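You operate a simulated robot arm through the tools that you are given. There is no shell and no other tool.

Carry out the task below with a simulated robot arm. There is one attempt and no reset: what you move stays moved.

JOB
When the gloss has gone, put good bars in the blue tray and the broken one in the yellow.
Fine: a soft coat takes finger marks; both trays are left on the white belt on purpose; the line stays locked off, main switch off and key out.

The check looks at the end state, three seconds after you hand in, the way a careful person would. Anything else that was tipped, shoved, dropped, spilled or broken makes it a failure.

ROBOT AND FRAMES
A 7-joint arm with a three-finger gripper, fixed in place. Base frame: the origin is on the floor under the middle of its stand, x ahead of it, y to its left, z up; the work surface is at about z = 953. Lengths are in mm, angles in degrees, forces in N, time in s.
It reaches about 1342 mm from its shoulder. Its first joint turns from -166.0 to 166.0 degrees. Payload 2.69 kg.
The tool frame sits at the grasp point between the pads (the TCP): z along the fingers, y along the line on which they close. The tips reach 30 mm beyond it. The gripper opens to 128 mm; its body begins 117 mm behind the TCP.
Orientation is told as [roll, pitch, yaw] about the base's x, y, z axes, in that order, counted from this pose: with the fingers straight down and closing along the base's y, the tool's x points along the base's -x, its y along +y and its z along -z.

CONTROLS
- The arm moves only by the tool apply_moves. Its argument "deltas" is a list of rows, each a list of 7 numbers: the closure, from 0 (fully open) to 1 (shut), then the shift along the tool's x, y, z in units of 50 mm (1.0 is 50 mm), then the turn, a rotation vector about the tool's x, y, z in units of 6 degrees (1.0 is 6 degrees). In form: [[fingers, x, y, z, wx, wy, wz], ...]. A call has 1 to 20 rows; each row shifts and turns the commanded pose from where the row before left it, along the tool's axes as they then stand. A call with a number of a shift or a turn outside -1 to 1 is refused whole. Each row takes 0.2 s and may step no farther than 50 mm and 8.6 degrees from the row before; otherwise, or with a gripper value out of range, the whole call is refused. A pose out of reach is approached as far as the arm can. The call stops where the force on the tool passes 40 N (or 10 N more than at its start, if that is more) or the arm is blocked; 0.2 s more then pass. Each finger travels about 127 mm/s and halts on what it meets, pressing with about 44 N; the grip force reading is that of the motor and also rises with nothing between the fingers. The clock runs only during rows and for 0.2 s after the last one: add rows that do not move to give the fingers time. The reply holds the time, the measured pose of the TCP, the force on the tool along the base axes, the opening and the grip force, in the units named above and with some noise, with the torque about the TCP (base axes, N m) and any sound that the robot's microphone picked up.
- Cameras (640 x 400 px; columns grow to the right, rows downward): "scene" is fixed at [221, 498, 1680.9]; the picture's right is [0.05, -1.00, 0.00], its down [-0.77, -0.04, -0.64] and it looks along [0.64, 0.03, -0.77] (base axes); focal length 312 px, centre (320, 200). "wrist" rides on the gripper at [58, 54, -131] in the tool frame; the picture's right is [-0.68, 0.74, 0.00], its down [-0.62, -0.57, -0.55] and it looks along [-0.40, -0.37, 0.84] (tool axes); focal length 234 px, centre (320, 200). There is no depth. A picture from a camera that has moved, and an enlarged one, comes with that camera's place and axes in the base frame and with its lens.
- capture(camera): a new picture of that camera. No time passes.
- move_column(by): moves the trunk up (or, below 0, down) by that many mm; the arm rides with it, the base frame stays. It gives what a move gives, with no picture.
- zoom(camera, box): a new picture of the part [left, top, right, bottom] of that camera's present view, enlarged. No time passes.
- sign_off(): hands the job in; it is judged then, once.

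Places have to be worked out from the pictures, the camera data and where the tool is seen. Open the gripper and draw the arm clear of the work before you hand the job in, unless the task says otherwise.

The tools are called by a JSON object that holds its "op" and its "data". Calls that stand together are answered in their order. apply_moves: Moves the arm, as the interface text tells. Its arguments: {"type":"object","properties":{"deltas":{"type":"array","items":{"type":"array","items":{"type":"number"}}}},"required":["deltas"]} The other tools are called the same way: move_column (by) moves the trunk up or down; capture (camera) takes a picture; zoom (camera, box) takes an enlarged picture of a part of a camera's view; sign_off () hands the job in.

At the start:

```text
time_s: 0.0
eef_pos: [716.8, 191.0, 1210.8]
ee_rot: [0.0, 0.1, -0.1]
wrist_force: [0.0, -0.2, -0.4]
moment: [0.01, -0.02, -0.03]
finger_gap: 127.9
grip_force: 0.1
trunk travel left (down, up): [-150.0, 200.0]
```

scene: 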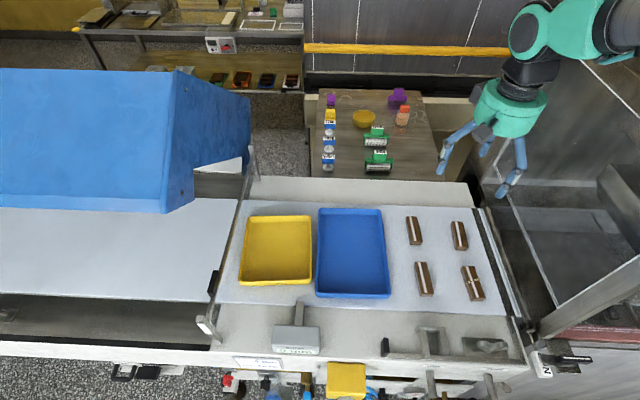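
wrist: 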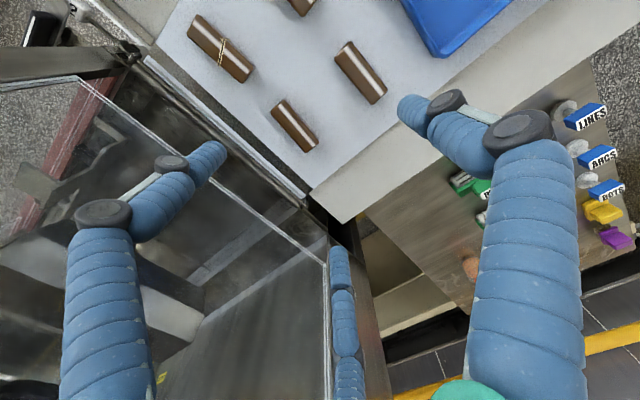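

I start by looking closely at the bars, the trays and the surroundings before moving anything.

{"op": "zoom", "data": {"camera": "scene", "box": [380, 195, 520, 315]}}

{"op": "zoom", "data": {"camera": "scene", "box": [200, 180, 420, 320]}}

{"op": "zoom", "data": {"camera": "wrist", "box": [160, 0, 420, 163]}}

{"op": "zoom", "data": {"camera": "scene", "box": [200, 300, 600, 400]}}

```text
3.33 times, centred on (450, 255) of scene
camera zoom: at [221.0, 498.0, 1680.9], right [0.05, -1.0, 0.0], down [-0.77, -0.04, -0.64], along [0.64, 0.03, -0.77], focal length 1039 px, centre (-113, 17)
```

zoom: 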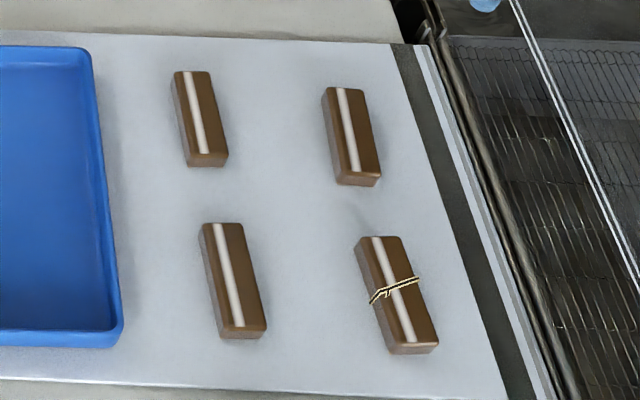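

```text
2.86 times, centred on (310, 250) of scene
camera zoom: at [221.0, 498.0, 1680.9], right [0.05, -1.0, 0.0], down [-0.77, -0.04, -0.64], along [0.64, 0.03, -0.77], focal length 891 px, centre (349, 57)
```

zoom: 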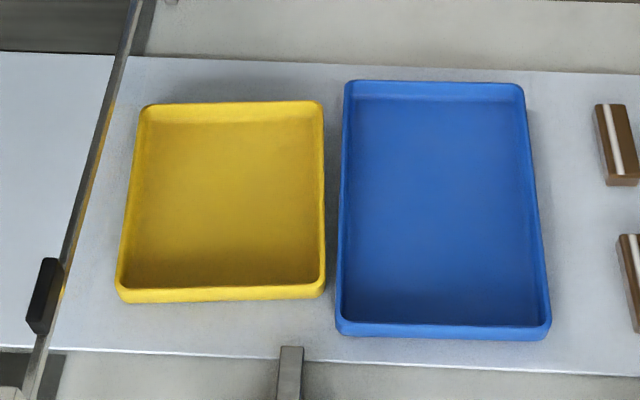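

```text
2.45 times, centred on (290, 82) of wrist
camera zoom: at [658.3, 244.1, 1343.0], right [0.68, 0.74, 0.0], down [0.62, -0.57, 0.55], along [0.4, -0.37, -0.84], focal length 575 px, centre (394, 491)
```

zoom: 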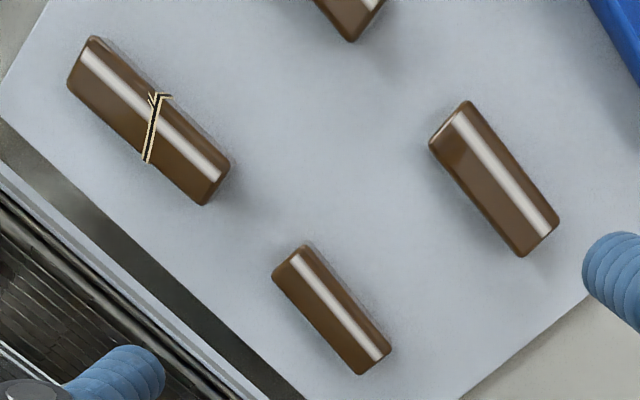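

```text
1.60 times, centred on (400, 350) of scene
camera zoom: at [221.0, 498.0, 1680.9], right [0.05, -1.0, 0.0], down [-0.77, -0.04, -0.64], along [0.64, 0.03, -0.77], focal length 499 px, centre (192, -40)
```

zoom: 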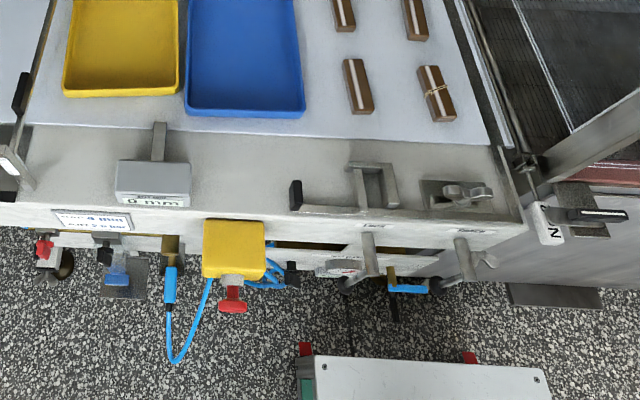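

The near-right bar shows a crack; all four still shine. I'll look at each bar more closely, and at the displays and labels around.

{"op": "zoom", "data": {"camera": "scene", "box": [396, 208, 436, 248]}}

{"op": "zoom", "data": {"camera": "scene", "box": [440, 212, 480, 252]}}

{"op": "zoom", "data": {"camera": "scene", "box": [405, 257, 445, 300]}}

{"op": "zoom", "data": {"camera": "scene", "box": [452, 260, 492, 305]}}

{"op": "zoom", "data": {"camera": "scene", "box": [200, 300, 360, 400]}}

{"op": "zoom", "data": {"camera": "scene", "box": [300, 70, 440, 185]}}

{"op": "zoom", "data": {"camera": "scene", "box": [480, 180, 640, 400]}}

```text
10.00 times, centred on (416, 228) of scene
camera zoom: at [221.0, 498.0, 1680.9], right [0.05, -1.0, 0.0], down [-0.77, -0.04, -0.64], along [0.64, 0.03, -0.77], focal length 3118 px, centre (-640, -80)
```

zoom: 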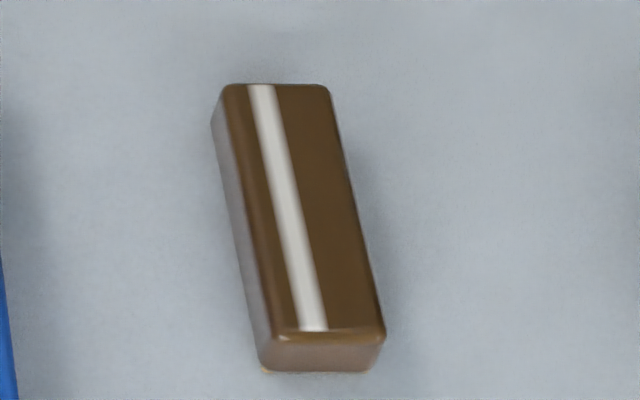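

```text
10.00 times, centred on (460, 232) of scene
camera zoom: at [221.0, 498.0, 1680.9], right [0.05, -1.0, 0.0], down [-0.77, -0.04, -0.64], along [0.64, 0.03, -0.77], focal length 3118 px, centre (-1080, -120)
```

zoom: 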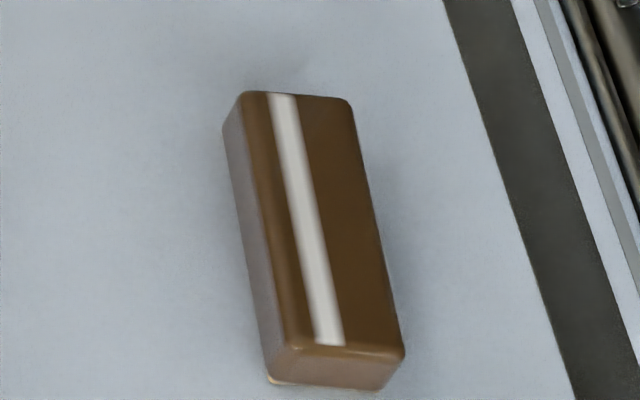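

```text
9.30 times, centred on (425, 278) of scene
camera zoom: at [221.0, 498.0, 1680.9], right [0.05, -1.0, 0.0], down [-0.77, -0.04, -0.64], along [0.64, 0.03, -0.77], focal length 2900 px, centre (-657, -530)
```

zoom: 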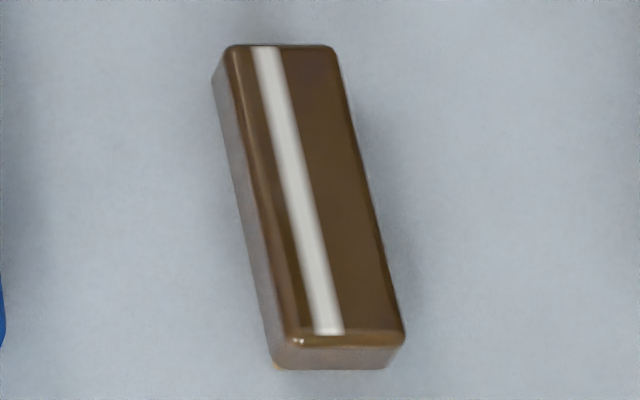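

```text
8.89 times, centred on (472, 282) of scene
camera zoom: at [221.0, 498.0, 1680.9], right [0.05, -1.0, 0.0], down [-0.77, -0.04, -0.64], along [0.64, 0.03, -0.77], focal length 2771 px, centre (-1031, -533)
```

zoom: 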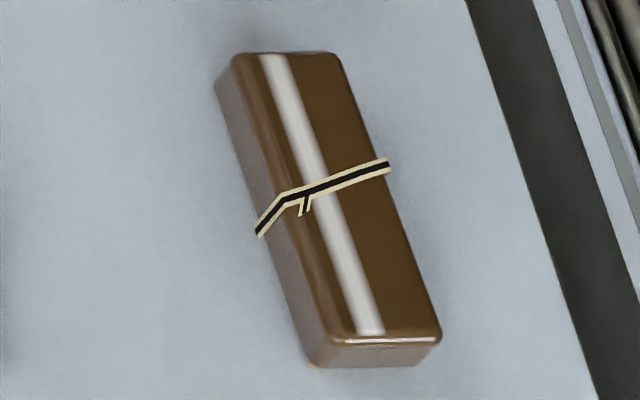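

```text
4.00 times, centred on (280, 350) of scene
camera zoom: at [221.0, 498.0, 1680.9], right [0.05, -1.0, 0.0], down [-0.77, -0.04, -0.64], along [0.64, 0.03, -0.77], focal length 1247 px, centre (480, -400)
```

zoom: 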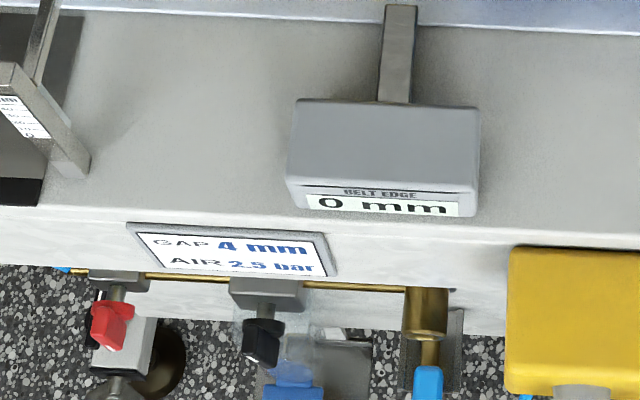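

```text
3.48 times, centred on (370, 128) of scene
camera zoom: at [221.0, 498.0, 1680.9], right [0.05, -1.0, 0.0], down [-0.77, -0.04, -0.64], along [0.64, 0.03, -0.77], focal length 1084 px, centre (146, 452)
```

zoom: 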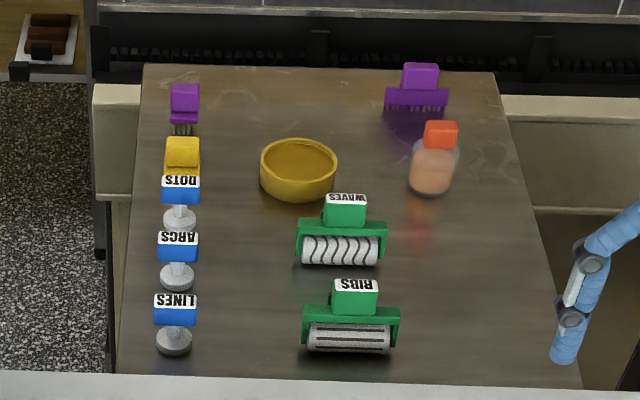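

```text
1.82 times, centred on (560, 290) of scene
camera zoom: at [221.0, 498.0, 1680.9], right [0.05, -1.0, 0.0], down [-0.77, -0.04, -0.64], along [0.64, 0.03, -0.77], focal length 567 px, centre (-116, 36)
```

zoom: 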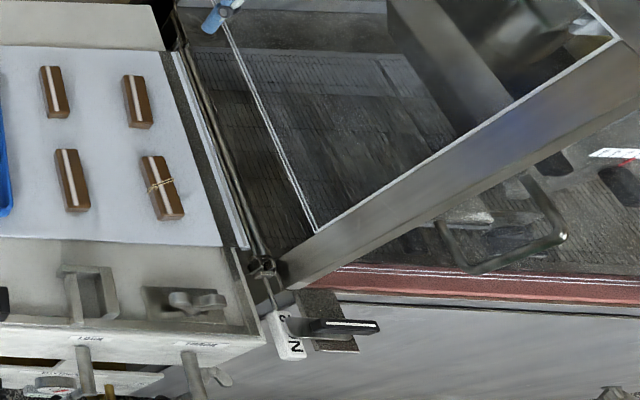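

The bars lie roughly along x at about (719,262), (707,142), (576,258) and (570,141), with the cracked one last. They are all glossy, so I use the waiting time to test how the fingers close in free air.

{"op": "apply_moves", "data": {"deltas": [[0.6, 0, 0, 0, 0, 0, 0], [0.6, 0, 0, 0, 0, 0, 0], [0.6, 0, 0, 0, 0, 0, 0], [0.6, 0, 0, 0, 0, 0, 0], [0.6, 0, 0, 0, 0, 0, 0]]}}

{"op": "capture", "data": {"camera": "wrist"}}

{"op": "capture", "data": {"camera": "scene"}}

```text
time_s: 1.2
eef_pos: [715.8, 190.3, 1212.0]
ee_rot: [0.1, 0.0, 0.0]
wrist_force: [-0.2, 0.1, -0.8]
moment: [0.01, -0.01, 0.05]
finger_gap: 51.4
grip_force: 0.1
trunk travel left (down, up): [-150.0, 200.0]
```

```text
taken
camera wrist: at [658.3, 244.1, 1343.0], right [0.68, 0.74, 0.0], down [0.62, -0.57, 0.55], along [0.4, -0.37, -0.84], focal length 234 px, centre (320, 200)
```

wrist: 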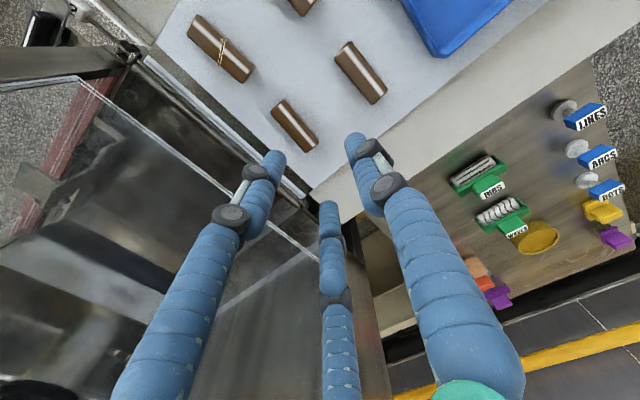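

```text
taken
```

scene: 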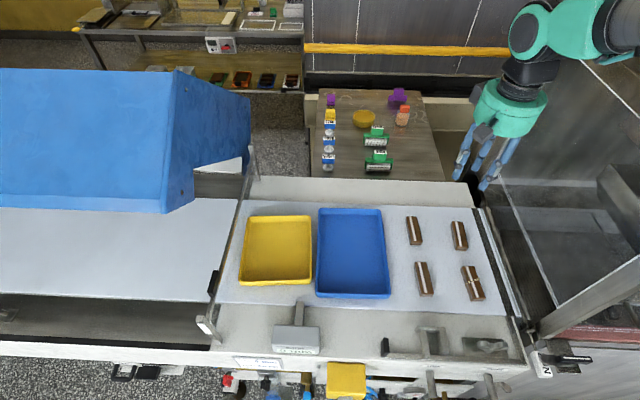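

The fingers close centrically, thumb from +y and the other two from the -y side (gap ≈ 128·(1−closure)). The bars still have bright stripes, so I reopen and wait, then check the gloss again.

{"op": "apply_moves", "data": {"deltas": [[0.0, 0, 0, 0, 0, 0, 0], [0.0, 0, 0, 0, 0, 0, 0], [0.0, 0, 0, 0, 0, 0, 0], [0.0, 0, 0, 0, 0, 0, 0], [0.0, 0, 0, 0, 0, 0, 0], [0.0, 0, 0, 0, 0, 0, 0], [0.0, 0, 0, 0, 0, 0, 0], [0.0, 0, 0, 0, 0, 0, 0], [0.0, 0, 0, 0, 0, 0, 0], [0.0, 0, 0, 0, 0, 0, 0], [0.0, 0, 0, 0, 0, 0, 0], [0.0, 0, 0, 0, 0, 0, 0], [0.0, 0, 0, 0, 0, 0, 0], [0.0, 0, 0, 0, 0, 0, 0], [0.0, 0, 0, 0, 0, 0, 0], [0.0, 0, 0, 0, 0, 0, 0], [0.0, 0, 0, 0, 0, 0, 0], [0.0, 0, 0, 0, 0, 0, 0], [0.0, 0, 0, 0, 0, 0, 0], [0.0, 0, 0, 0, 0, 0, 0]]}}

{"op": "zoom", "data": {"camera": "scene", "box": [380, 195, 520, 315]}}

```text
time_s: 5.4
eef_pos: [716.1, 189.5, 1211.6]
ee_rot: [0.0, -0.1, 0.0]
wrist_force: [0.1, 0.0, -0.2]
moment: [0.01, 0.0, -0.01]
finger_gap: 128.1
grip_force: 0.0
trunk travel left (down, up): [-150.0, 200.0]
```

```text
3.33 times, centred on (450, 255) of scene
camera zoom: at [221.0, 498.0, 1680.9], right [0.05, -1.0, 0.0], down [-0.77, -0.04, -0.64], along [0.64, 0.03, -0.77], focal length 1039 px, centre (-113, 17)
```

zoom: 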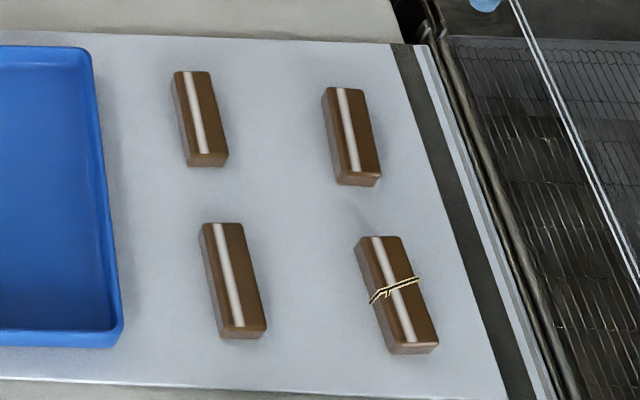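

The stripes look about as bright as before, perhaps slightly dimmer. I keep the arm still and wait longer.

{"op": "apply_moves", "data": {"deltas": [[0, 0, 0, 0, 0, 0, 0], [0, 0, 0, 0, 0, 0, 0], [0, 0, 0, 0, 0, 0, 0], [0, 0, 0, 0, 0, 0, 0], [0, 0, 0, 0, 0, 0, 0], [0, 0, 0, 0, 0, 0, 0], [0, 0, 0, 0, 0, 0, 0], [0, 0, 0, 0, 0, 0, 0], [0, 0, 0, 0, 0, 0, 0], [0, 0, 0, 0, 0, 0, 0], [0, 0, 0, 0, 0, 0, 0], [0, 0, 0, 0, 0, 0, 0], [0, 0, 0, 0, 0, 0, 0], [0, 0, 0, 0, 0, 0, 0], [0, 0, 0, 0, 0, 0, 0], [0, 0, 0, 0, 0, 0, 0], [0, 0, 0, 0, 0, 0, 0], [0, 0, 0, 0, 0, 0, 0], [0, 0, 0, 0, 0, 0, 0], [0, 0, 0, 0, 0, 0, 0]]}}

{"op": "apply_moves", "data": {"deltas": [[0, 0, 0, 0, 0, 0, 0], [0, 0, 0, 0, 0, 0, 0], [0, 0, 0, 0, 0, 0, 0], [0, 0, 0, 0, 0, 0, 0], [0, 0, 0, 0, 0, 0, 0], [0, 0, 0, 0, 0, 0, 0], [0, 0, 0, 0, 0, 0, 0], [0, 0, 0, 0, 0, 0, 0], [0, 0, 0, 0, 0, 0, 0], [0, 0, 0, 0, 0, 0, 0], [0, 0, 0, 0, 0, 0, 0], [0, 0, 0, 0, 0, 0, 0], [0, 0, 0, 0, 0, 0, 0], [0, 0, 0, 0, 0, 0, 0], [0, 0, 0, 0, 0, 0, 0], [0, 0, 0, 0, 0, 0, 0], [0, 0, 0, 0, 0, 0, 0], [0, 0, 0, 0, 0, 0, 0], [0, 0, 0, 0, 0, 0, 0], [0, 0, 0, 0, 0, 0, 0]]}}

{"op": "zoom", "data": {"camera": "scene", "box": [380, 195, 520, 315]}}

```text
time_s: 9.6
eef_pos: [716.4, 190.2, 1212.1]
ee_rot: [0.0, -0.1, 0.0]
wrist_force: [0.6, -0.2, 0.1]
moment: [0.0, 0.02, 0.02]
finger_gap: 128.0
grip_force: 0.0
trunk travel left (down, up): [-150.0, 200.0]
```

```text
time_s: 13.8
eef_pos: [716.5, 190.3, 1213.1]
ee_rot: [0.0, 0.0, 0.0]
wrist_force: [-1.0, -0.7, -0.4]
moment: [0.01, 0.01, 0.01]
finger_gap: 128.1
grip_force: 0.1
trunk travel left (down, up): [-150.0, 200.0]
```

```text
3.33 times, centred on (450, 255) of scene
camera zoom: at [221.0, 498.0, 1680.9], right [0.05, -1.0, 0.0], down [-0.77, -0.04, -0.64], along [0.64, 0.03, -0.77], focal length 1039 px, centre (-113, 17)
```

zoom: 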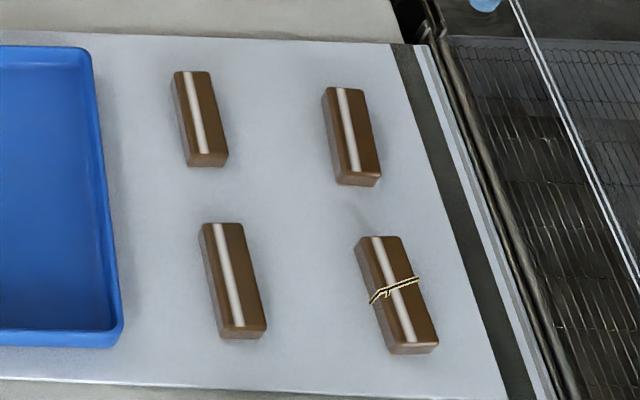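

The gloss fades only slowly, so I use the waiting time to hover high over the far-left bar and measure its place with both cameras.

{"op": "apply_moves", "data": {"deltas": [[0, 0, 0.5, 0, 0, 0, 0], [0, 0, 0.5, 0.4, 0, 0, 0], [0, 0, 0.5, 0.4, 0, 0, 0], [0, 0, 0, 0.4, 0, 0, 0], [0, 0, 0, 0, 0, 0, 0], [0, 0, 0, 0, 0, 0, 0], [0, 0, 0, 0, 0, 0, 0], [0, 0, 0, 0, 0, 0, 0], [0, 0, 0, 0, 0, 0, 0], [0, 0, 0, 0, 0, 0, 0], [0, 0, 0, 0, 0, 0, 0], [0, 0, 0, 0, 0, 0, 0], [0, 0, 0, 0, 0, 0, 0], [0, 0, 0, 0, 0, 0, 0], [0, 0, 0, 0, 0, 0, 0], [0, 0, 0, 0, 0, 0, 0], [0, 0, 0, 0, 0, 0, 0], [0, 0, 0, 0, 0, 0, 0], [0, 0, 0, 0, 0, 0, 0], [0, 0, 0, 0, 0, 0, 0]]}}

{"op": "capture", "data": {"camera": "wrist"}}

{"op": "capture", "data": {"camera": "scene"}}

```text
time_s: 18.0
eef_pos: [717.6, 265.0, 1150.9]
ee_rot: [0.0, 0.1, 0.1]
wrist_force: [-0.2, -0.1, -0.2]
moment: [0.04, -0.02, 0.01]
finger_gap: 127.8
grip_force: 0.0
trunk travel left (down, up): [-150.0, 200.0]
```

```text
taken
camera wrist: at [657.9, 319.5, 1281.6], right [0.68, 0.74, 0.0], down [0.62, -0.57, 0.55], along [0.4, -0.37, -0.84], focal length 234 px, centre (320, 200)
```

wrist: 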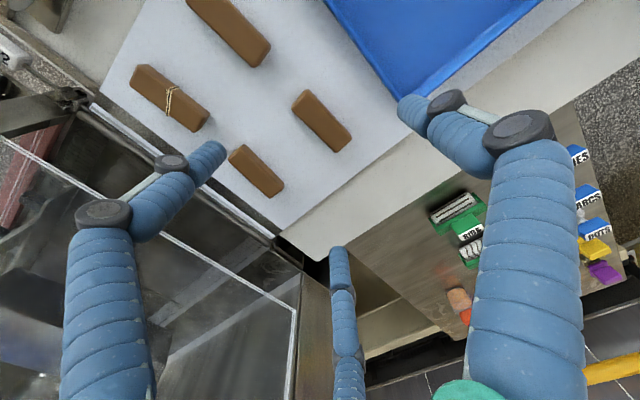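

```text
taken
```

scene: 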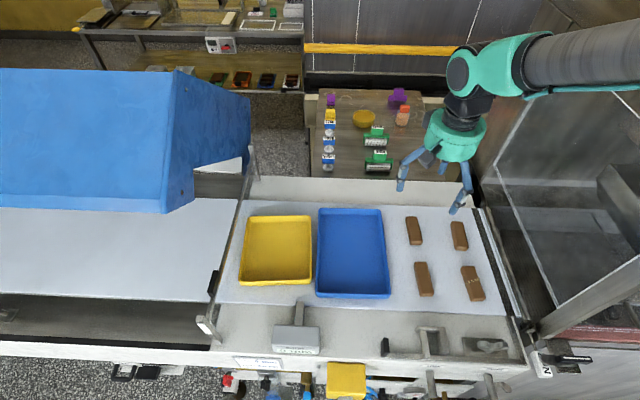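

The stripes seem to be gone in both pictures. I zoom in to be sure it is really the gloss having gone on all four bars.

{"op": "zoom", "data": {"camera": "scene", "box": [380, 195, 520, 315]}}

{"op": "zoom", "data": {"camera": "scene", "box": [396, 208, 436, 248]}}

{"op": "zoom", "data": {"camera": "scene", "box": [440, 212, 480, 252]}}

{"op": "zoom", "data": {"camera": "scene", "box": [405, 257, 445, 300]}}

{"op": "zoom", "data": {"camera": "scene", "box": [452, 260, 492, 305]}}

{"op": "zoom", "data": {"camera": "wrist", "box": [100, 0, 400, 200]}}

```text
3.33 times, centred on (450, 255) of scene
camera zoom: at [221.0, 498.0, 1680.9], right [0.05, -1.0, 0.0], down [-0.77, -0.04, -0.64], along [0.64, 0.03, -0.77], focal length 1039 px, centre (-113, 17)
```

zoom: 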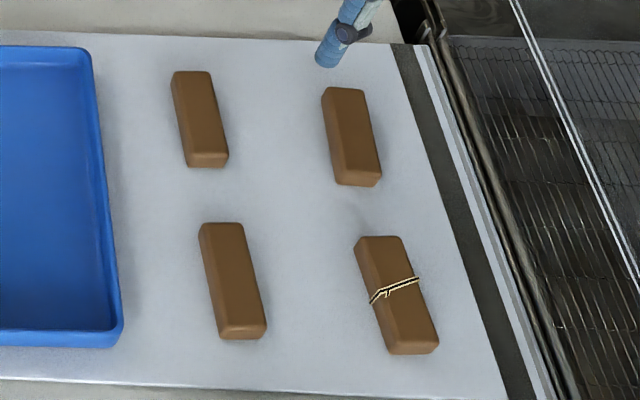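

```text
10.00 times, centred on (416, 228) of scene
camera zoom: at [221.0, 498.0, 1680.9], right [0.05, -1.0, 0.0], down [-0.77, -0.04, -0.64], along [0.64, 0.03, -0.77], focal length 3118 px, centre (-640, -80)
```

zoom: 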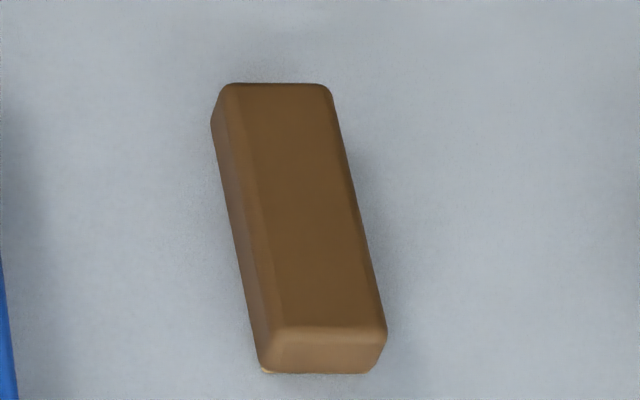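

```text
10.00 times, centred on (460, 232) of scene
camera zoom: at [221.0, 498.0, 1680.9], right [0.05, -1.0, 0.0], down [-0.77, -0.04, -0.64], along [0.64, 0.03, -0.77], focal length 3118 px, centre (-1080, -120)
```

zoom: 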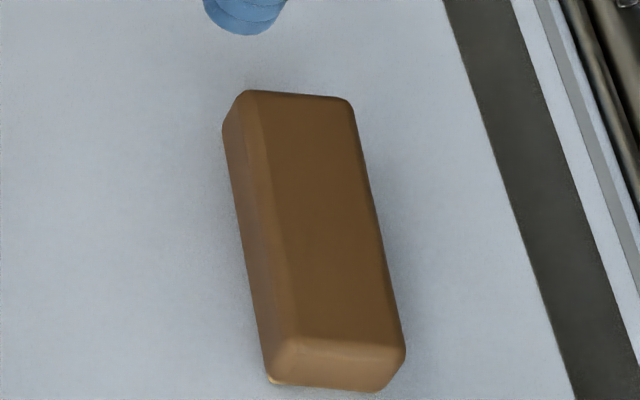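

```text
9.30 times, centred on (425, 278) of scene
camera zoom: at [221.0, 498.0, 1680.9], right [0.05, -1.0, 0.0], down [-0.77, -0.04, -0.64], along [0.64, 0.03, -0.77], focal length 2900 px, centre (-657, -530)
```

zoom: 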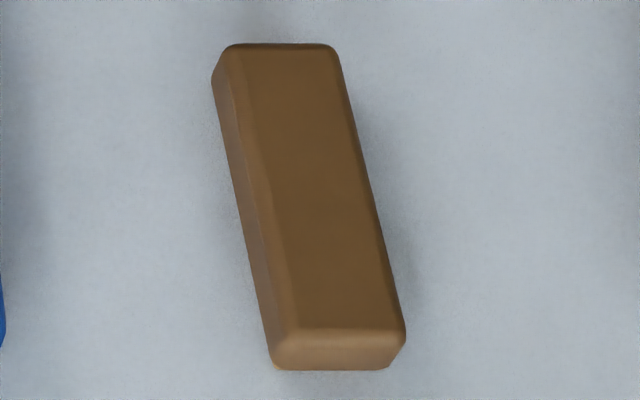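

```text
8.89 times, centred on (472, 282) of scene
camera zoom: at [221.0, 498.0, 1680.9], right [0.05, -1.0, 0.0], down [-0.77, -0.04, -0.64], along [0.64, 0.03, -0.77], focal length 2771 px, centre (-1031, -533)
```

zoom: 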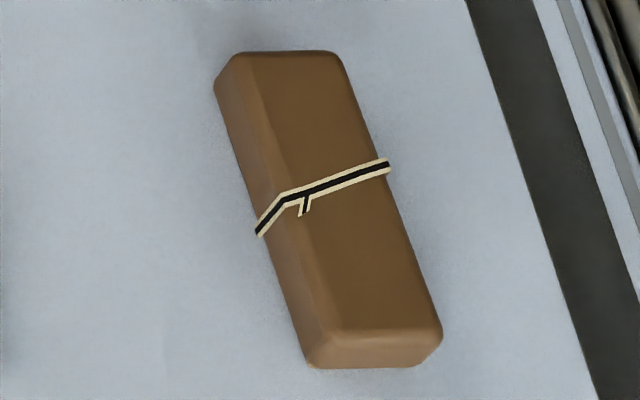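

```text
2.00 times, centred on (250, 100) of wrist
camera zoom: at [657.9, 319.5, 1281.6], right [0.68, 0.74, 0.0], down [0.62, -0.57, 0.55], along [0.4, -0.37, -0.84], focal length 468 px, centre (460, 400)
```

zoom: 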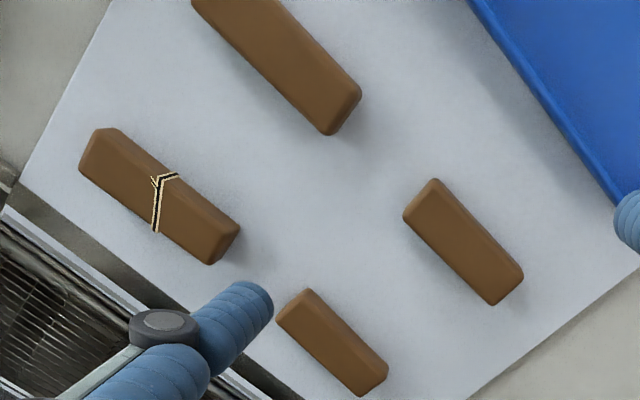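

All four bars are matte now, so the coat has set; only the near-right bar has a crack. I judge the far-left bar at about (718, 266), so I half-close to an 80 mm gap, shift slightly to -y and descend to z≈1030 to check alignment.

{"op": "apply_moves", "data": {"deltas": [[0.375, 0, -0.14, 0, 0, 0, 0], [0.375, 0, 0, 0, 0, 0, 0], [0.375, 0, 0, 0, 0, 0, 0], [0.375, 0, 0, 0.6, 0, 0, 0], [0.375, 0, 0, 0.6, 0, 0, 0], [0.375, 0, 0, 0.6, 0, 0, 0], [0.375, 0, 0, 0.6, 0, 0, 0], [0.375, 0, 0, 0, 0, 0, 0]]}}

{"op": "capture", "data": {"camera": "wrist"}}

{"op": "zoom", "data": {"camera": "scene", "box": [360, 130, 500, 250]}}

```text
time_s: 19.8
eef_pos: [717.3, 257.7, 1030.9]
ee_rot: [0.0, -0.1, 0.1]
wrist_force: [-0.2, 0.7, -0.1]
moment: [-0.04, 0.04, 0.02]
finger_gap: 80.1
grip_force: 0.0
trunk travel left (down, up): [-150.0, 200.0]
```

```text
taken
camera wrist: at [658.8, 312.4, 1162.6], right [0.68, 0.74, 0.0], down [0.62, -0.57, 0.55], along [0.4, -0.37, -0.84], focal length 234 px, centre (320, 200)
```

wrist: 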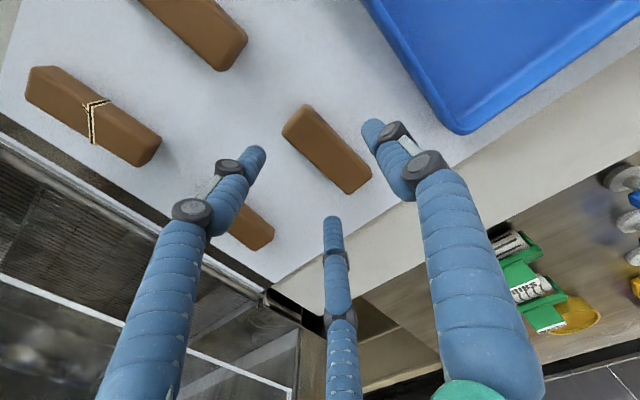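

```text
3.33 times, centred on (430, 190) of scene
camera zoom: at [221.0, 498.0, 1680.9], right [0.05, -1.0, 0.0], down [-0.77, -0.04, -0.64], along [0.64, 0.03, -0.77], focal length 1039 px, centre (-47, 233)
```

zoom: 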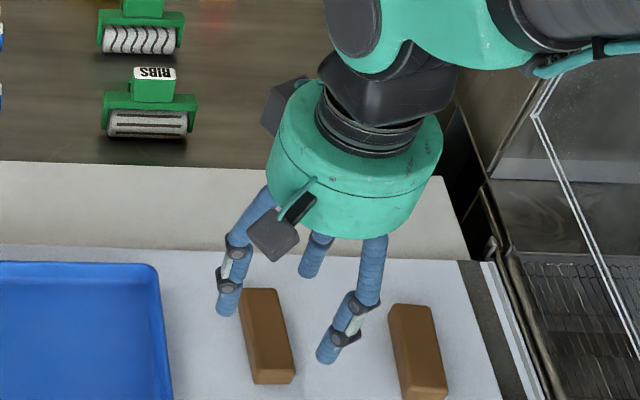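

The bar centre is computed at (717, 267) against a TCP at (717, 258), which puts it where thumb and finger pair meet. I descend in small steps to z≈988, tips about 5 mm above the belt.

{"op": "apply_moves", "data": {"deltas": [[0.375, 0, 0.02, 0.3, 0, 0, 0], [0.375, 0, 0, 0.3, 0, 0, 0], [0.375, 0, 0, 0.14, 0, 0, 0], [0.375, 0, 0, 0.12, 0, 0, 0], [0.375, 0, 0, 0, 0, 0, 0]]}}

{"op": "capture", "data": {"camera": "wrist"}}

{"op": "zoom", "data": {"camera": "scene", "box": [380, 180, 480, 260]}}

```text
time_s: 21.0
eef_pos: [716.4, 259.9, 988.5]
ee_rot: [0.0, 0.0, 0.0]
wrist_force: [-0.7, -0.2, -1.3]
moment: [0.01, 0.0, 0.01]
finger_gap: 79.7
grip_force: 0.1
trunk travel left (down, up): [-150.0, 200.0]
```

```text
taken
camera wrist: at [659.1, 313.7, 1120.3], right [0.68, 0.74, 0.0], down [0.62, -0.57, 0.55], along [0.4, -0.37, -0.84], focal length 234 px, centre (320, 200)
```

wrist: 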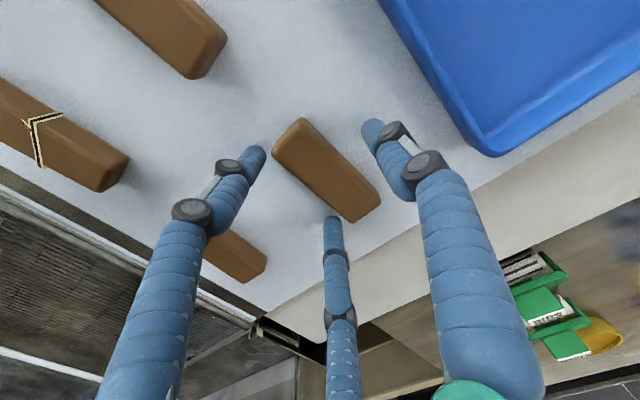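

```text
5.00 times, centred on (430, 220) of scene
camera zoom: at [221.0, 498.0, 1680.9], right [0.05, -1.0, 0.0], down [-0.77, -0.04, -0.64], along [0.64, 0.03, -0.77], focal length 1559 px, centre (-230, 100)
```

zoom: 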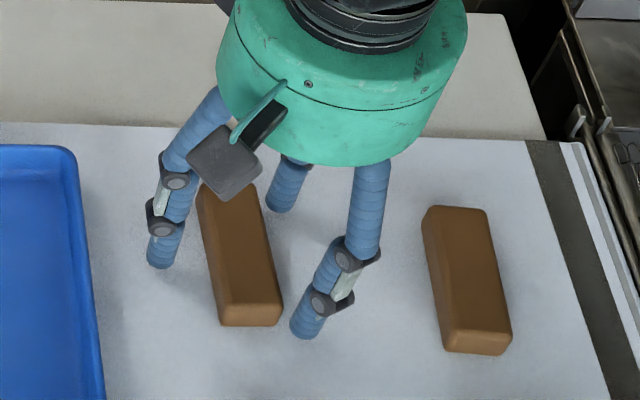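

The fingers straddle the bar with clearance on both sides. I close gradually and watch the gap and grip force for contact.

{"op": "apply_moves", "data": {"deltas": [[0.45, 0, 0, 0, 0, 0, 0], [0.5, 0, 0, 0, 0, 0, 0], [0.55, 0, 0, 0, 0, 0, 0], [0.6, 0, 0, 0, 0, 0, 0], [0.6, 0, 0, 0, 0, 0, 0]]}}

{"op": "capture", "data": {"camera": "wrist"}}

{"op": "zoom", "data": {"camera": "scene", "box": [380, 180, 480, 260]}}

```text
time_s: 22.2
eef_pos: [716.2, 258.8, 989.0]
ee_rot: [0.0, 0.0, -0.1]
wrist_force: [-0.2, 0.3, -0.3]
moment: [0.03, 0.03, -0.01]
finger_gap: 51.0
grip_force: 0.0
trunk travel left (down, up): [-150.0, 200.0]
```

```text
taken
camera wrist: at [659.0, 313.7, 1120.3], right [0.68, 0.74, 0.0], down [0.62, -0.57, 0.55], along [0.4, -0.37, -0.84], focal length 234 px, centre (320, 200)
```

wrist: 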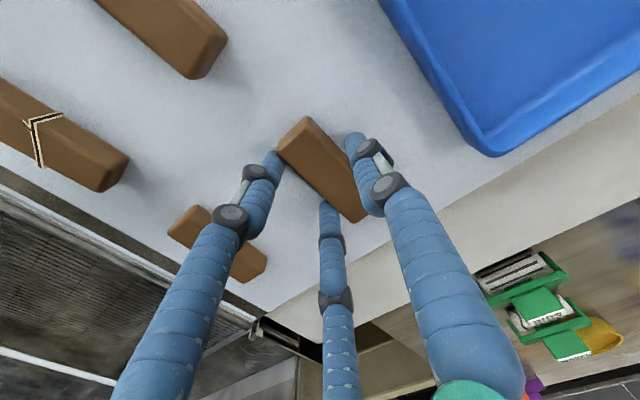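

```text
5.00 times, centred on (430, 220) of scene
camera zoom: at [221.0, 498.0, 1680.9], right [0.05, -1.0, 0.0], down [-0.77, -0.04, -0.64], along [0.64, 0.03, -0.77], focal length 1559 px, centre (-230, 100)
```

zoom: 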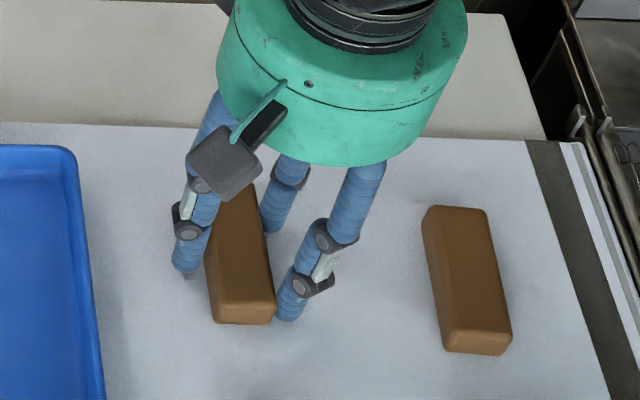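

The fingers are just touching the bar at a 51 mm gap. I continue closing in small steps to get a firm but limited grip.

{"op": "apply_moves", "data": {"deltas": [[0.63, 0, 0, 0, 0, 0, 0], [0.66, 0, 0, 0, 0, 0, 0], [0.68, 0, 0, 0, 0, 0, 0], [0.68, 0, 0, 0, 0, 0, 0]]}}

```text
time_s: 23.2
eef_pos: [717.2, 260.9, 989.0]
ee_rot: [0.0, 0.0, 0.1]
wrist_force: [-0.4, -0.1, 1.1]
moment: [-0.02, 0.03, 0.01]
finger_gap: 43.7
grip_force: 13.7
trunk travel left (down, up): [-150.0, 200.0]
```

Contact: the gap holds at 43.7 mm with about 14 N, a moderate grip. I close a touch more and lift slowly, then look.

{"op": "apply_moves", "data": {"deltas": [[0.695, 0, 0, 0, 0, 0, 0], [0.695, 0, 0, 0, 0, 0, 0], [0.695, 0, 0, -0.1, 0, 0, 0], [0.695, 0, 0, -0.2, 0, 0, 0], [0.695, 0, 0, -0.3, 0, 0, 0], [0.695, 0, 0, -0.4, 0, 0, 0], [0.695, 0, 0, -0.4, 0, 0, 0], [0.695, 0, 0, -0.4, 0, 0, 0], [0.695, 0, 0, -0.2, 0, 0, 0], [0.695, 0, 0, 0, 0, 0, 0]]}}

{"op": "capture", "data": {"camera": "wrist"}}

{"op": "capture", "data": {"camera": "scene"}}

```text
time_s: 25.4
eef_pos: [716.5, 259.0, 1090.1]
ee_rot: [0.0, -0.1, 0.0]
wrist_force: [0.1, 0.3, 0.2]
moment: [0.02, 0.04, 0.0]
finger_gap: 43.7
grip_force: 14.1
trunk travel left (down, up): [-150.0, 200.0]
```

```text
taken
camera wrist: at [657.9, 313.1, 1221.3], right [0.68, 0.74, 0.0], down [0.62, -0.57, 0.55], along [0.4, -0.37, -0.84], focal length 234 px, centre (320, 200)
```

wrist: 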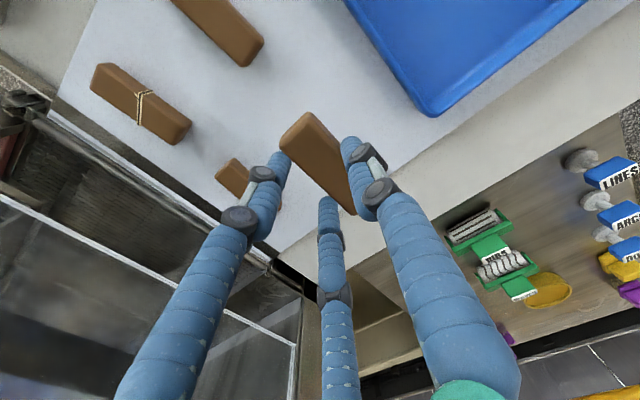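

```text
taken
```

scene: 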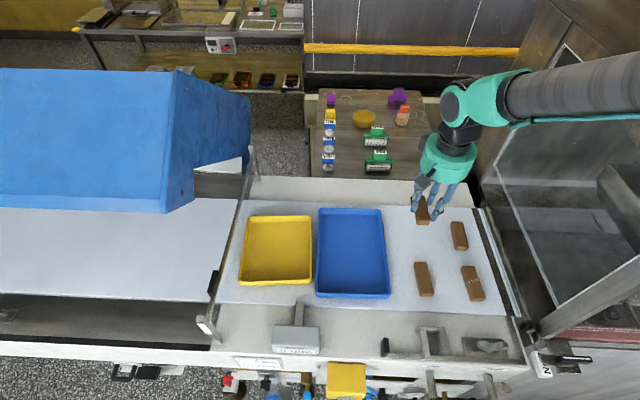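

The bar is held steadily and lifted. I carry it at z≈1090 towards the near end of the blue tray (which I judge to span x 520–771, y 353–526).

{"op": "apply_moves", "data": {"deltas": [[0.695, 0.2, 0.25, 0, 0, 0, 0], [0.695, 0.35, 0.45, 0, 0, 0, 0], [0.695, 0.4, 0.5, 0, 0, 0, 0], [0.695, 0.4, 0.5, 0, 0, 0, 0], [0.695, 0.4, 0.5, 0, 0, 0, 0], [0.695, 0.4, 0.5, 0, 0, 0, 0], [0.695, 0.4, 0.5, 0, 0, 0, 0], [0.695, 0.22, 0.28, 0, 0, 0, 0], [0.695, 0.1, 0.12, 0, 0, 0, 0], [0.695, 0, 0, 0, 0, 0, 0]]}}

{"op": "capture", "data": {"camera": "scene"}}

```text
time_s: 27.6
eef_pos: [572.4, 439.2, 1086.4]
ee_rot: [0.0, -0.1, -0.1]
wrist_force: [0.2, 0.7, -0.3]
moment: [0.0, 0.0, -0.02]
finger_gap: 43.8
grip_force: 14.0
trunk travel left (down, up): [-150.0, 200.0]
```

```text
taken
```

scene: 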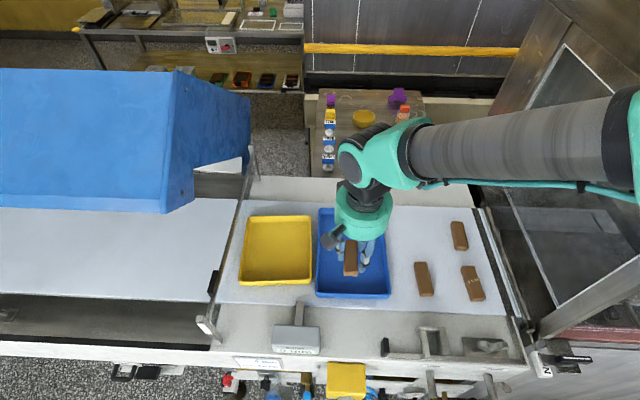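

The bar is over the blue tray. I turn the tool 90° so the bar lies across the tray, leaving room for all three.

{"op": "apply_moves", "data": {"deltas": [[0.695, 0, 0, 0, 0, 0, 0.5], [0.695, 0, 0, 0, 0, 0, 1], [0.695, 0, 0, 0, 0, 0, 1], [0.695, 0, 0, 0, 0, 0, 1], [0.695, 0, 0, 0, 0, 0, 1], [0.695, 0, 0, 0, 0, 0, 1], [0.695, 0, 0, 0, 0, 0, 1], [0.695, 0, 0, 0, 0, 0, 1], [0.695, 0, 0, 0, 0, 0, 1], [0.695, 0, 0, 0, 0, 0, 1], [0.695, 0, 0, 0, 0, 0, 1], [0.695, 0, 0, 0, 0, 0, 1], [0.695, 0, 0, 0, 0, 0, 1], [0.695, 0, 0, 0, 0, 0, 1], [0.695, 0, 0, 0, 0, 0, 1], [0.695, 0, 0, 0, 0, 0, 0.5], [0.695, 0, 0, 0, 0, 0, 0]]}}

{"op": "capture", "data": {"camera": "scene"}}

{"op": "capture", "data": {"camera": "wrist"}}

```text
time_s: 31.2
eef_pos: [573.6, 438.0, 1089.0]
ee_rot: [0.0, 0.0, -90.0]
wrist_force: [0.0, -0.1, -0.5]
moment: [-0.02, -0.02, 0.03]
finger_gap: 43.6
grip_force: 13.9
trunk travel left (down, up): [-150.0, 200.0]
```

```text
taken
```

scene: 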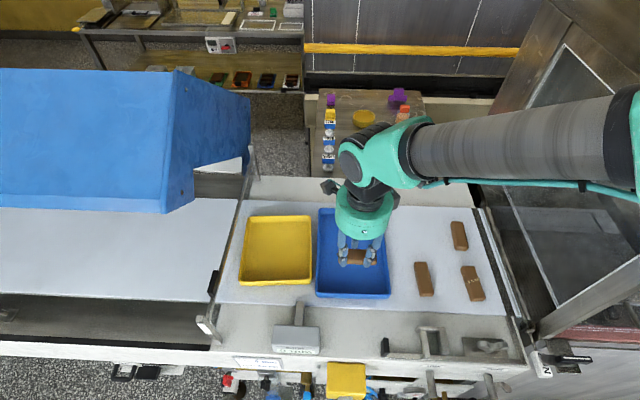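

```text
taken
camera wrist: at [626.7, 497.9, 1219.5], right [0.74, -0.68, 0.0], down [-0.57, -0.62, 0.55], along [-0.37, -0.4, -0.84], focal length 234 px, centre (320, 200)
```

wrist: 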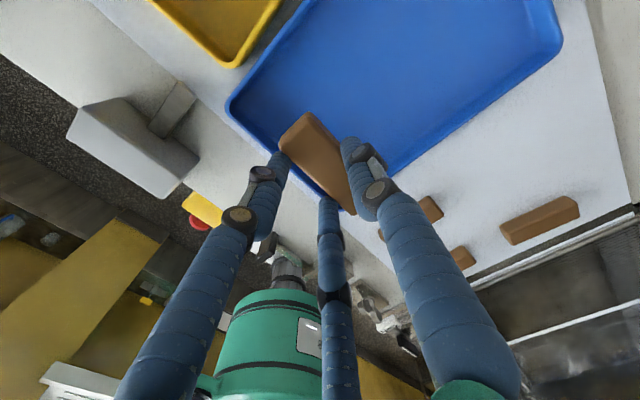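

The bar is now across the tray near its near end, clear of the walls. I lower it in steps towards the tray floor.

{"op": "apply_moves", "data": {"deltas": [[0.695, 0, 0.08, 0.3, 0, 0, 0], [0.695, 0, 0, 0.4, 0, 0, 0], [0.695, 0, 0, 0.4, 0, 0, 0], [0.695, 0, 0, 0.3, 0, 0, 0], [0.695, 0, 0, 0.2, 0, 0, 0], [0.695, 0, 0, 0.1, 0, 0, 0], [0.695, 0, 0, 0, 0, 0, 0]]}}

{"op": "zoom", "data": {"camera": "scene", "box": [300, 200, 410, 305]}}

{"op": "capture", "data": {"camera": "wrist"}}

```text
time_s: 32.8
eef_pos: [578.1, 438.4, 1003.4]
ee_rot: [0.0, 0.0, -90.0]
wrist_force: [0.7, -0.3, -0.7]
moment: [0.0, 0.01, 0.0]
finger_gap: 43.6
grip_force: 14.6
trunk travel left (down, up): [-150.0, 200.0]
```

```text
3.81 times, centred on (355, 252) of scene
camera zoom: at [221.0, 498.0, 1680.9], right [0.05, -1.0, 0.0], down [-0.77, -0.04, -0.64], along [0.64, 0.03, -0.77], focal length 1188 px, centre (187, 0)
```

zoom: 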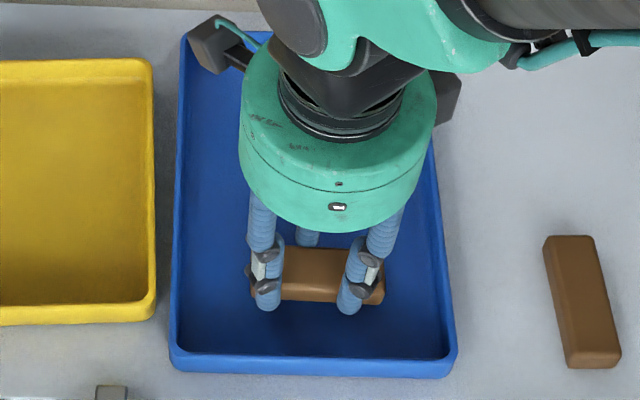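

```text
taken
camera wrist: at [631.7, 497.8, 1135.1], right [0.74, -0.68, 0.0], down [-0.57, -0.62, 0.55], along [-0.37, -0.4, -0.84], focal length 234 px, centre (320, 200)
```

wrist: 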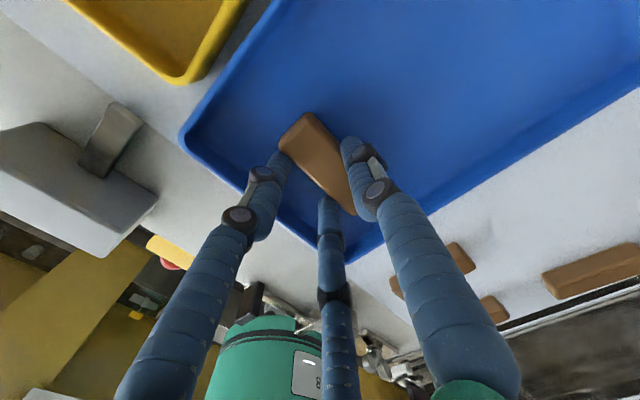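

Plenty of clearance around the fingers. I lower to about z=994 and read the force.

{"op": "apply_moves", "data": {"deltas": [[0.695, 0, 0, 0.08, 0, 0, 0], [0.695, 0, 0, 0.06, 0, 0, 0], [0.695, 0, 0, 0.04, 0, 0, 0], [0.695, 0, 0, 0, 0, 0, 0]]}}

```text
time_s: 33.8
eef_pos: [578.1, 441.1, 996.5]
ee_rot: [0.2, 0.2, -90.0]
wrist_force: [6.1, 1.1, 14.9]
moment: [0.09, -0.35, 0.06]
finger_gap: 43.7
grip_force: 13.7
trunk travel left (down, up): [-150.0, 200.0]
```

The bar has touched the tray floor (+15 N). I ease up 1.5 mm and open the fingers just enough to let go.

{"op": "apply_moves", "data": {"deltas": [[0.695, 0, 0, -0.04, 0, 0, 0], [0.66, 0, 0, 0, 0, 0, 0], [0.62, 0, 0, 0, 0, 0, 0], [0.58, 0, 0, 0, 0, 0, 0], [0.55, 0, 0, 0, 0, 0, 0], [0.55, 0, 0, 0, 0, 0, 0]]}}

{"op": "capture", "data": {"camera": "wrist"}}

{"op": "zoom", "data": {"camera": "scene", "box": [300, 200, 410, 305]}}

```text
time_s: 35.2
eef_pos: [577.3, 438.9, 997.2]
ee_rot: [0.0, 0.0, -90.1]
wrist_force: [-0.9, 0.2, 0.9]
moment: [-0.02, 0.0, 0.03]
finger_gap: 57.8
grip_force: 0.0
trunk travel left (down, up): [-150.0, 200.0]
```

```text
taken
camera wrist: at [630.9, 498.2, 1128.2], right [0.74, -0.68, 0.0], down [-0.57, -0.62, 0.55], along [-0.37, -0.4, -0.84], focal length 234 px, centre (320, 200)
```

wrist: 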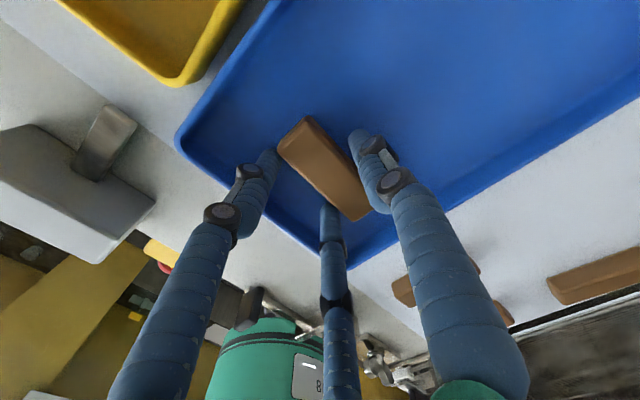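

```text
3.81 times, centred on (355, 252) of scene
camera zoom: at [221.0, 498.0, 1680.9], right [0.05, -1.0, 0.0], down [-0.77, -0.04, -0.64], along [0.64, 0.03, -0.77], focal length 1188 px, centre (187, 0)
```

zoom: 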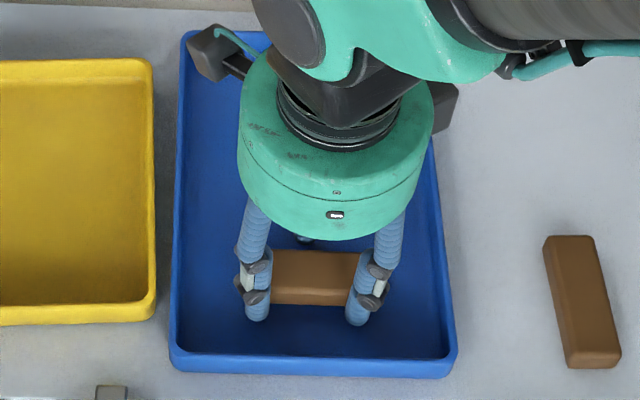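

The bar rests in the tray, free of the fingers. I lift straight up and turn back to yaw 0.

{"op": "apply_moves", "data": {"deltas": [[0.55, 0, 0, -0.1, 0, 0, 0], [0.55, 0, 0, -0.3, 0, 0, 0], [0.55, 0, 0, -0.5, 0, 0, 0], [0.55, 0, 0, -0.5, 0, 0, 0], [0.55, 0, 0, -0.5, 0, 0, 0], [0.55, 0, 0, 0, 0, 0, 0]]}}

{"op": "apply_moves", "data": {"deltas": [[0.375, 0, 0, 0, 0, 0, -0.5], [0.375, 0, 0, 0, 0, 0, -1], [0.375, 0, 0, 0, 0, 0, -1], [0.375, 0, 0, 0, 0, 0, -1], [0.375, 0, 0, 0, 0, 0, -1], [0.375, 0, 0, 0, 0, 0, -1], [0.375, 0, 0, 0, 0, 0, -1], [0.375, 0, 0, 0, 0, 0, -1], [0.375, 0, 0, 0, 0, 0, -1], [0.375, 0, 0, 0, 0, 0, -1], [0.375, 0, 0, 0, 0, 0, -1], [0.375, 0, 0, 0, 0, 0, -1], [0.375, 0, 0, 0, 0, 0, -1], [0.375, 0, 0, 0, 0, 0, -1], [0.375, 0, 0, 0, 0, 0, -1], [0.375, 0, 0, 0, 0, 0, -0.5], [0.375, 0, 0, 0, 0, 0, 0]]}}

{"op": "capture", "data": {"camera": "scene"}}

{"op": "capture", "data": {"camera": "wrist"}}

```text
time_s: 36.6
eef_pos: [577.2, 439.3, 1093.4]
ee_rot: [0.1, 0.0, -90.0]
wrist_force: [-0.3, 0.1, -0.4]
moment: [0.04, 0.02, 0.01]
finger_gap: 57.7
grip_force: 0.1
trunk travel left (down, up): [-150.0, 200.0]
```

```text
time_s: 40.2
eef_pos: [576.4, 439.4, 1092.4]
ee_rot: [0.0, 0.1, 0.1]
wrist_force: [-0.9, -0.2, 0.5]
moment: [0.04, -0.02, 0.0]
finger_gap: 80.3
grip_force: 0.0
trunk travel left (down, up): [-150.0, 200.0]
```

```text
taken
```

scene: 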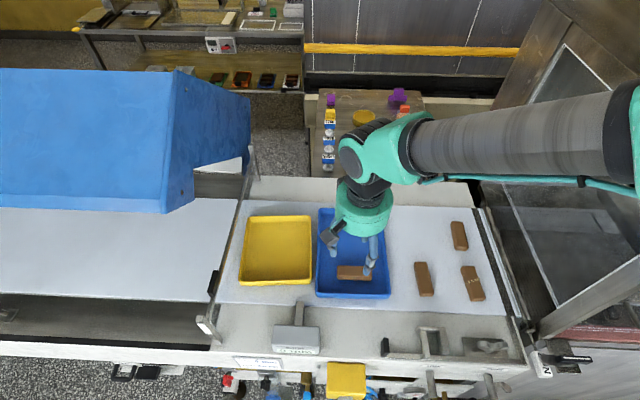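

```text
taken
camera wrist: at [519.1, 493.4, 1223.3], right [0.68, 0.74, 0.0], down [0.62, -0.56, 0.55], along [0.4, -0.37, -0.84], focal length 234 px, centre (320, 200)
```

wrist: 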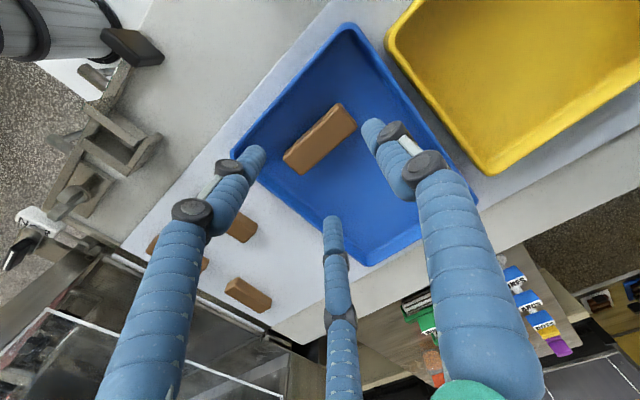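

The first bar lies in the blue tray at about (582, 437). Next I go over the near-left bar, estimated at (575, 262).

{"op": "apply_moves", "data": {"deltas": [[0.375, 0, -0.3, 0, 0, 0, 0], [0.375, 0, -0.55, 0, 0, 0, 0], [0.375, 0, -0.55, 0, 0, 0, 0], [0.375, 0, -0.55, 0, 0, 0, 0], [0.375, 0, -0.55, 0, 0, 0, 0], [0.375, 0, -0.55, 0, 0, 0, 0], [0.375, 0, -0.4, 0, 0, 0, 0], [0.375, 0, -0.22, 0, 0, 0, 0], [0.375, 0, 0, 0.5, 0, 0, 0], [0.375, 0, 0, 0.5, 0, 0, 0], [0.375, 0, 0, 0, 0, 0, 0]]}}

{"op": "capture", "data": {"camera": "wrist"}}

{"op": "zoom", "data": {"camera": "scene", "box": [360, 190, 500, 310]}}

```text
time_s: 42.6
eef_pos: [579.2, 257.2, 1040.0]
ee_rot: [0.1, 0.1, 0.0]
wrist_force: [0.0, 0.1, 0.6]
moment: [0.01, 0.02, -0.01]
finger_gap: 80.1
grip_force: 0.0
trunk travel left (down, up): [-150.0, 200.0]
```

```text
taken
camera wrist: at [520.9, 310.7, 1172.0], right [0.68, 0.74, 0.0], down [0.62, -0.57, 0.55], along [0.4, -0.37, -0.84], focal length 234 px, centre (320, 200)
```

wrist: 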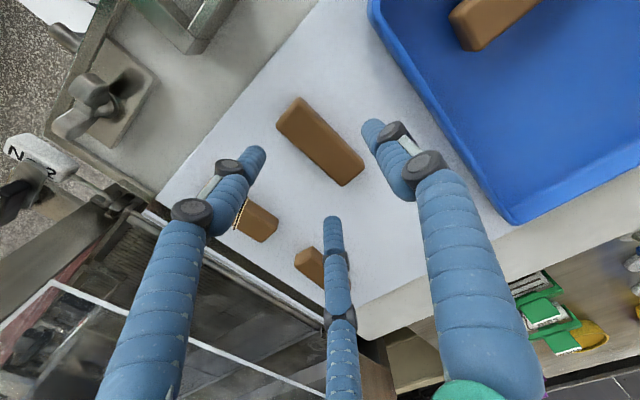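

```text
3.33 times, centred on (430, 250) of scene
camera zoom: at [221.0, 498.0, 1680.9], right [0.05, -1.0, 0.0], down [-0.77, -0.04, -0.64], along [0.64, 0.03, -0.77], focal length 1039 px, centre (-47, 33)
```

zoom: 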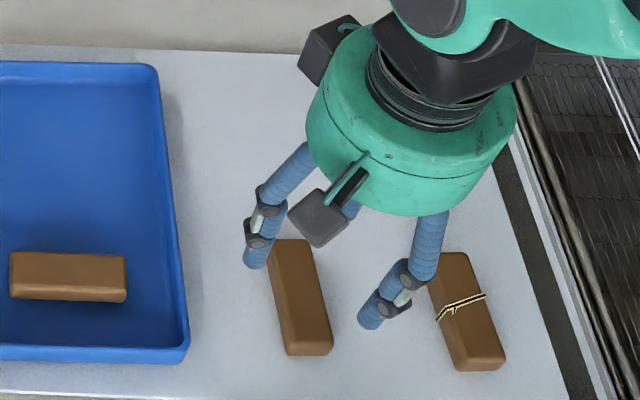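

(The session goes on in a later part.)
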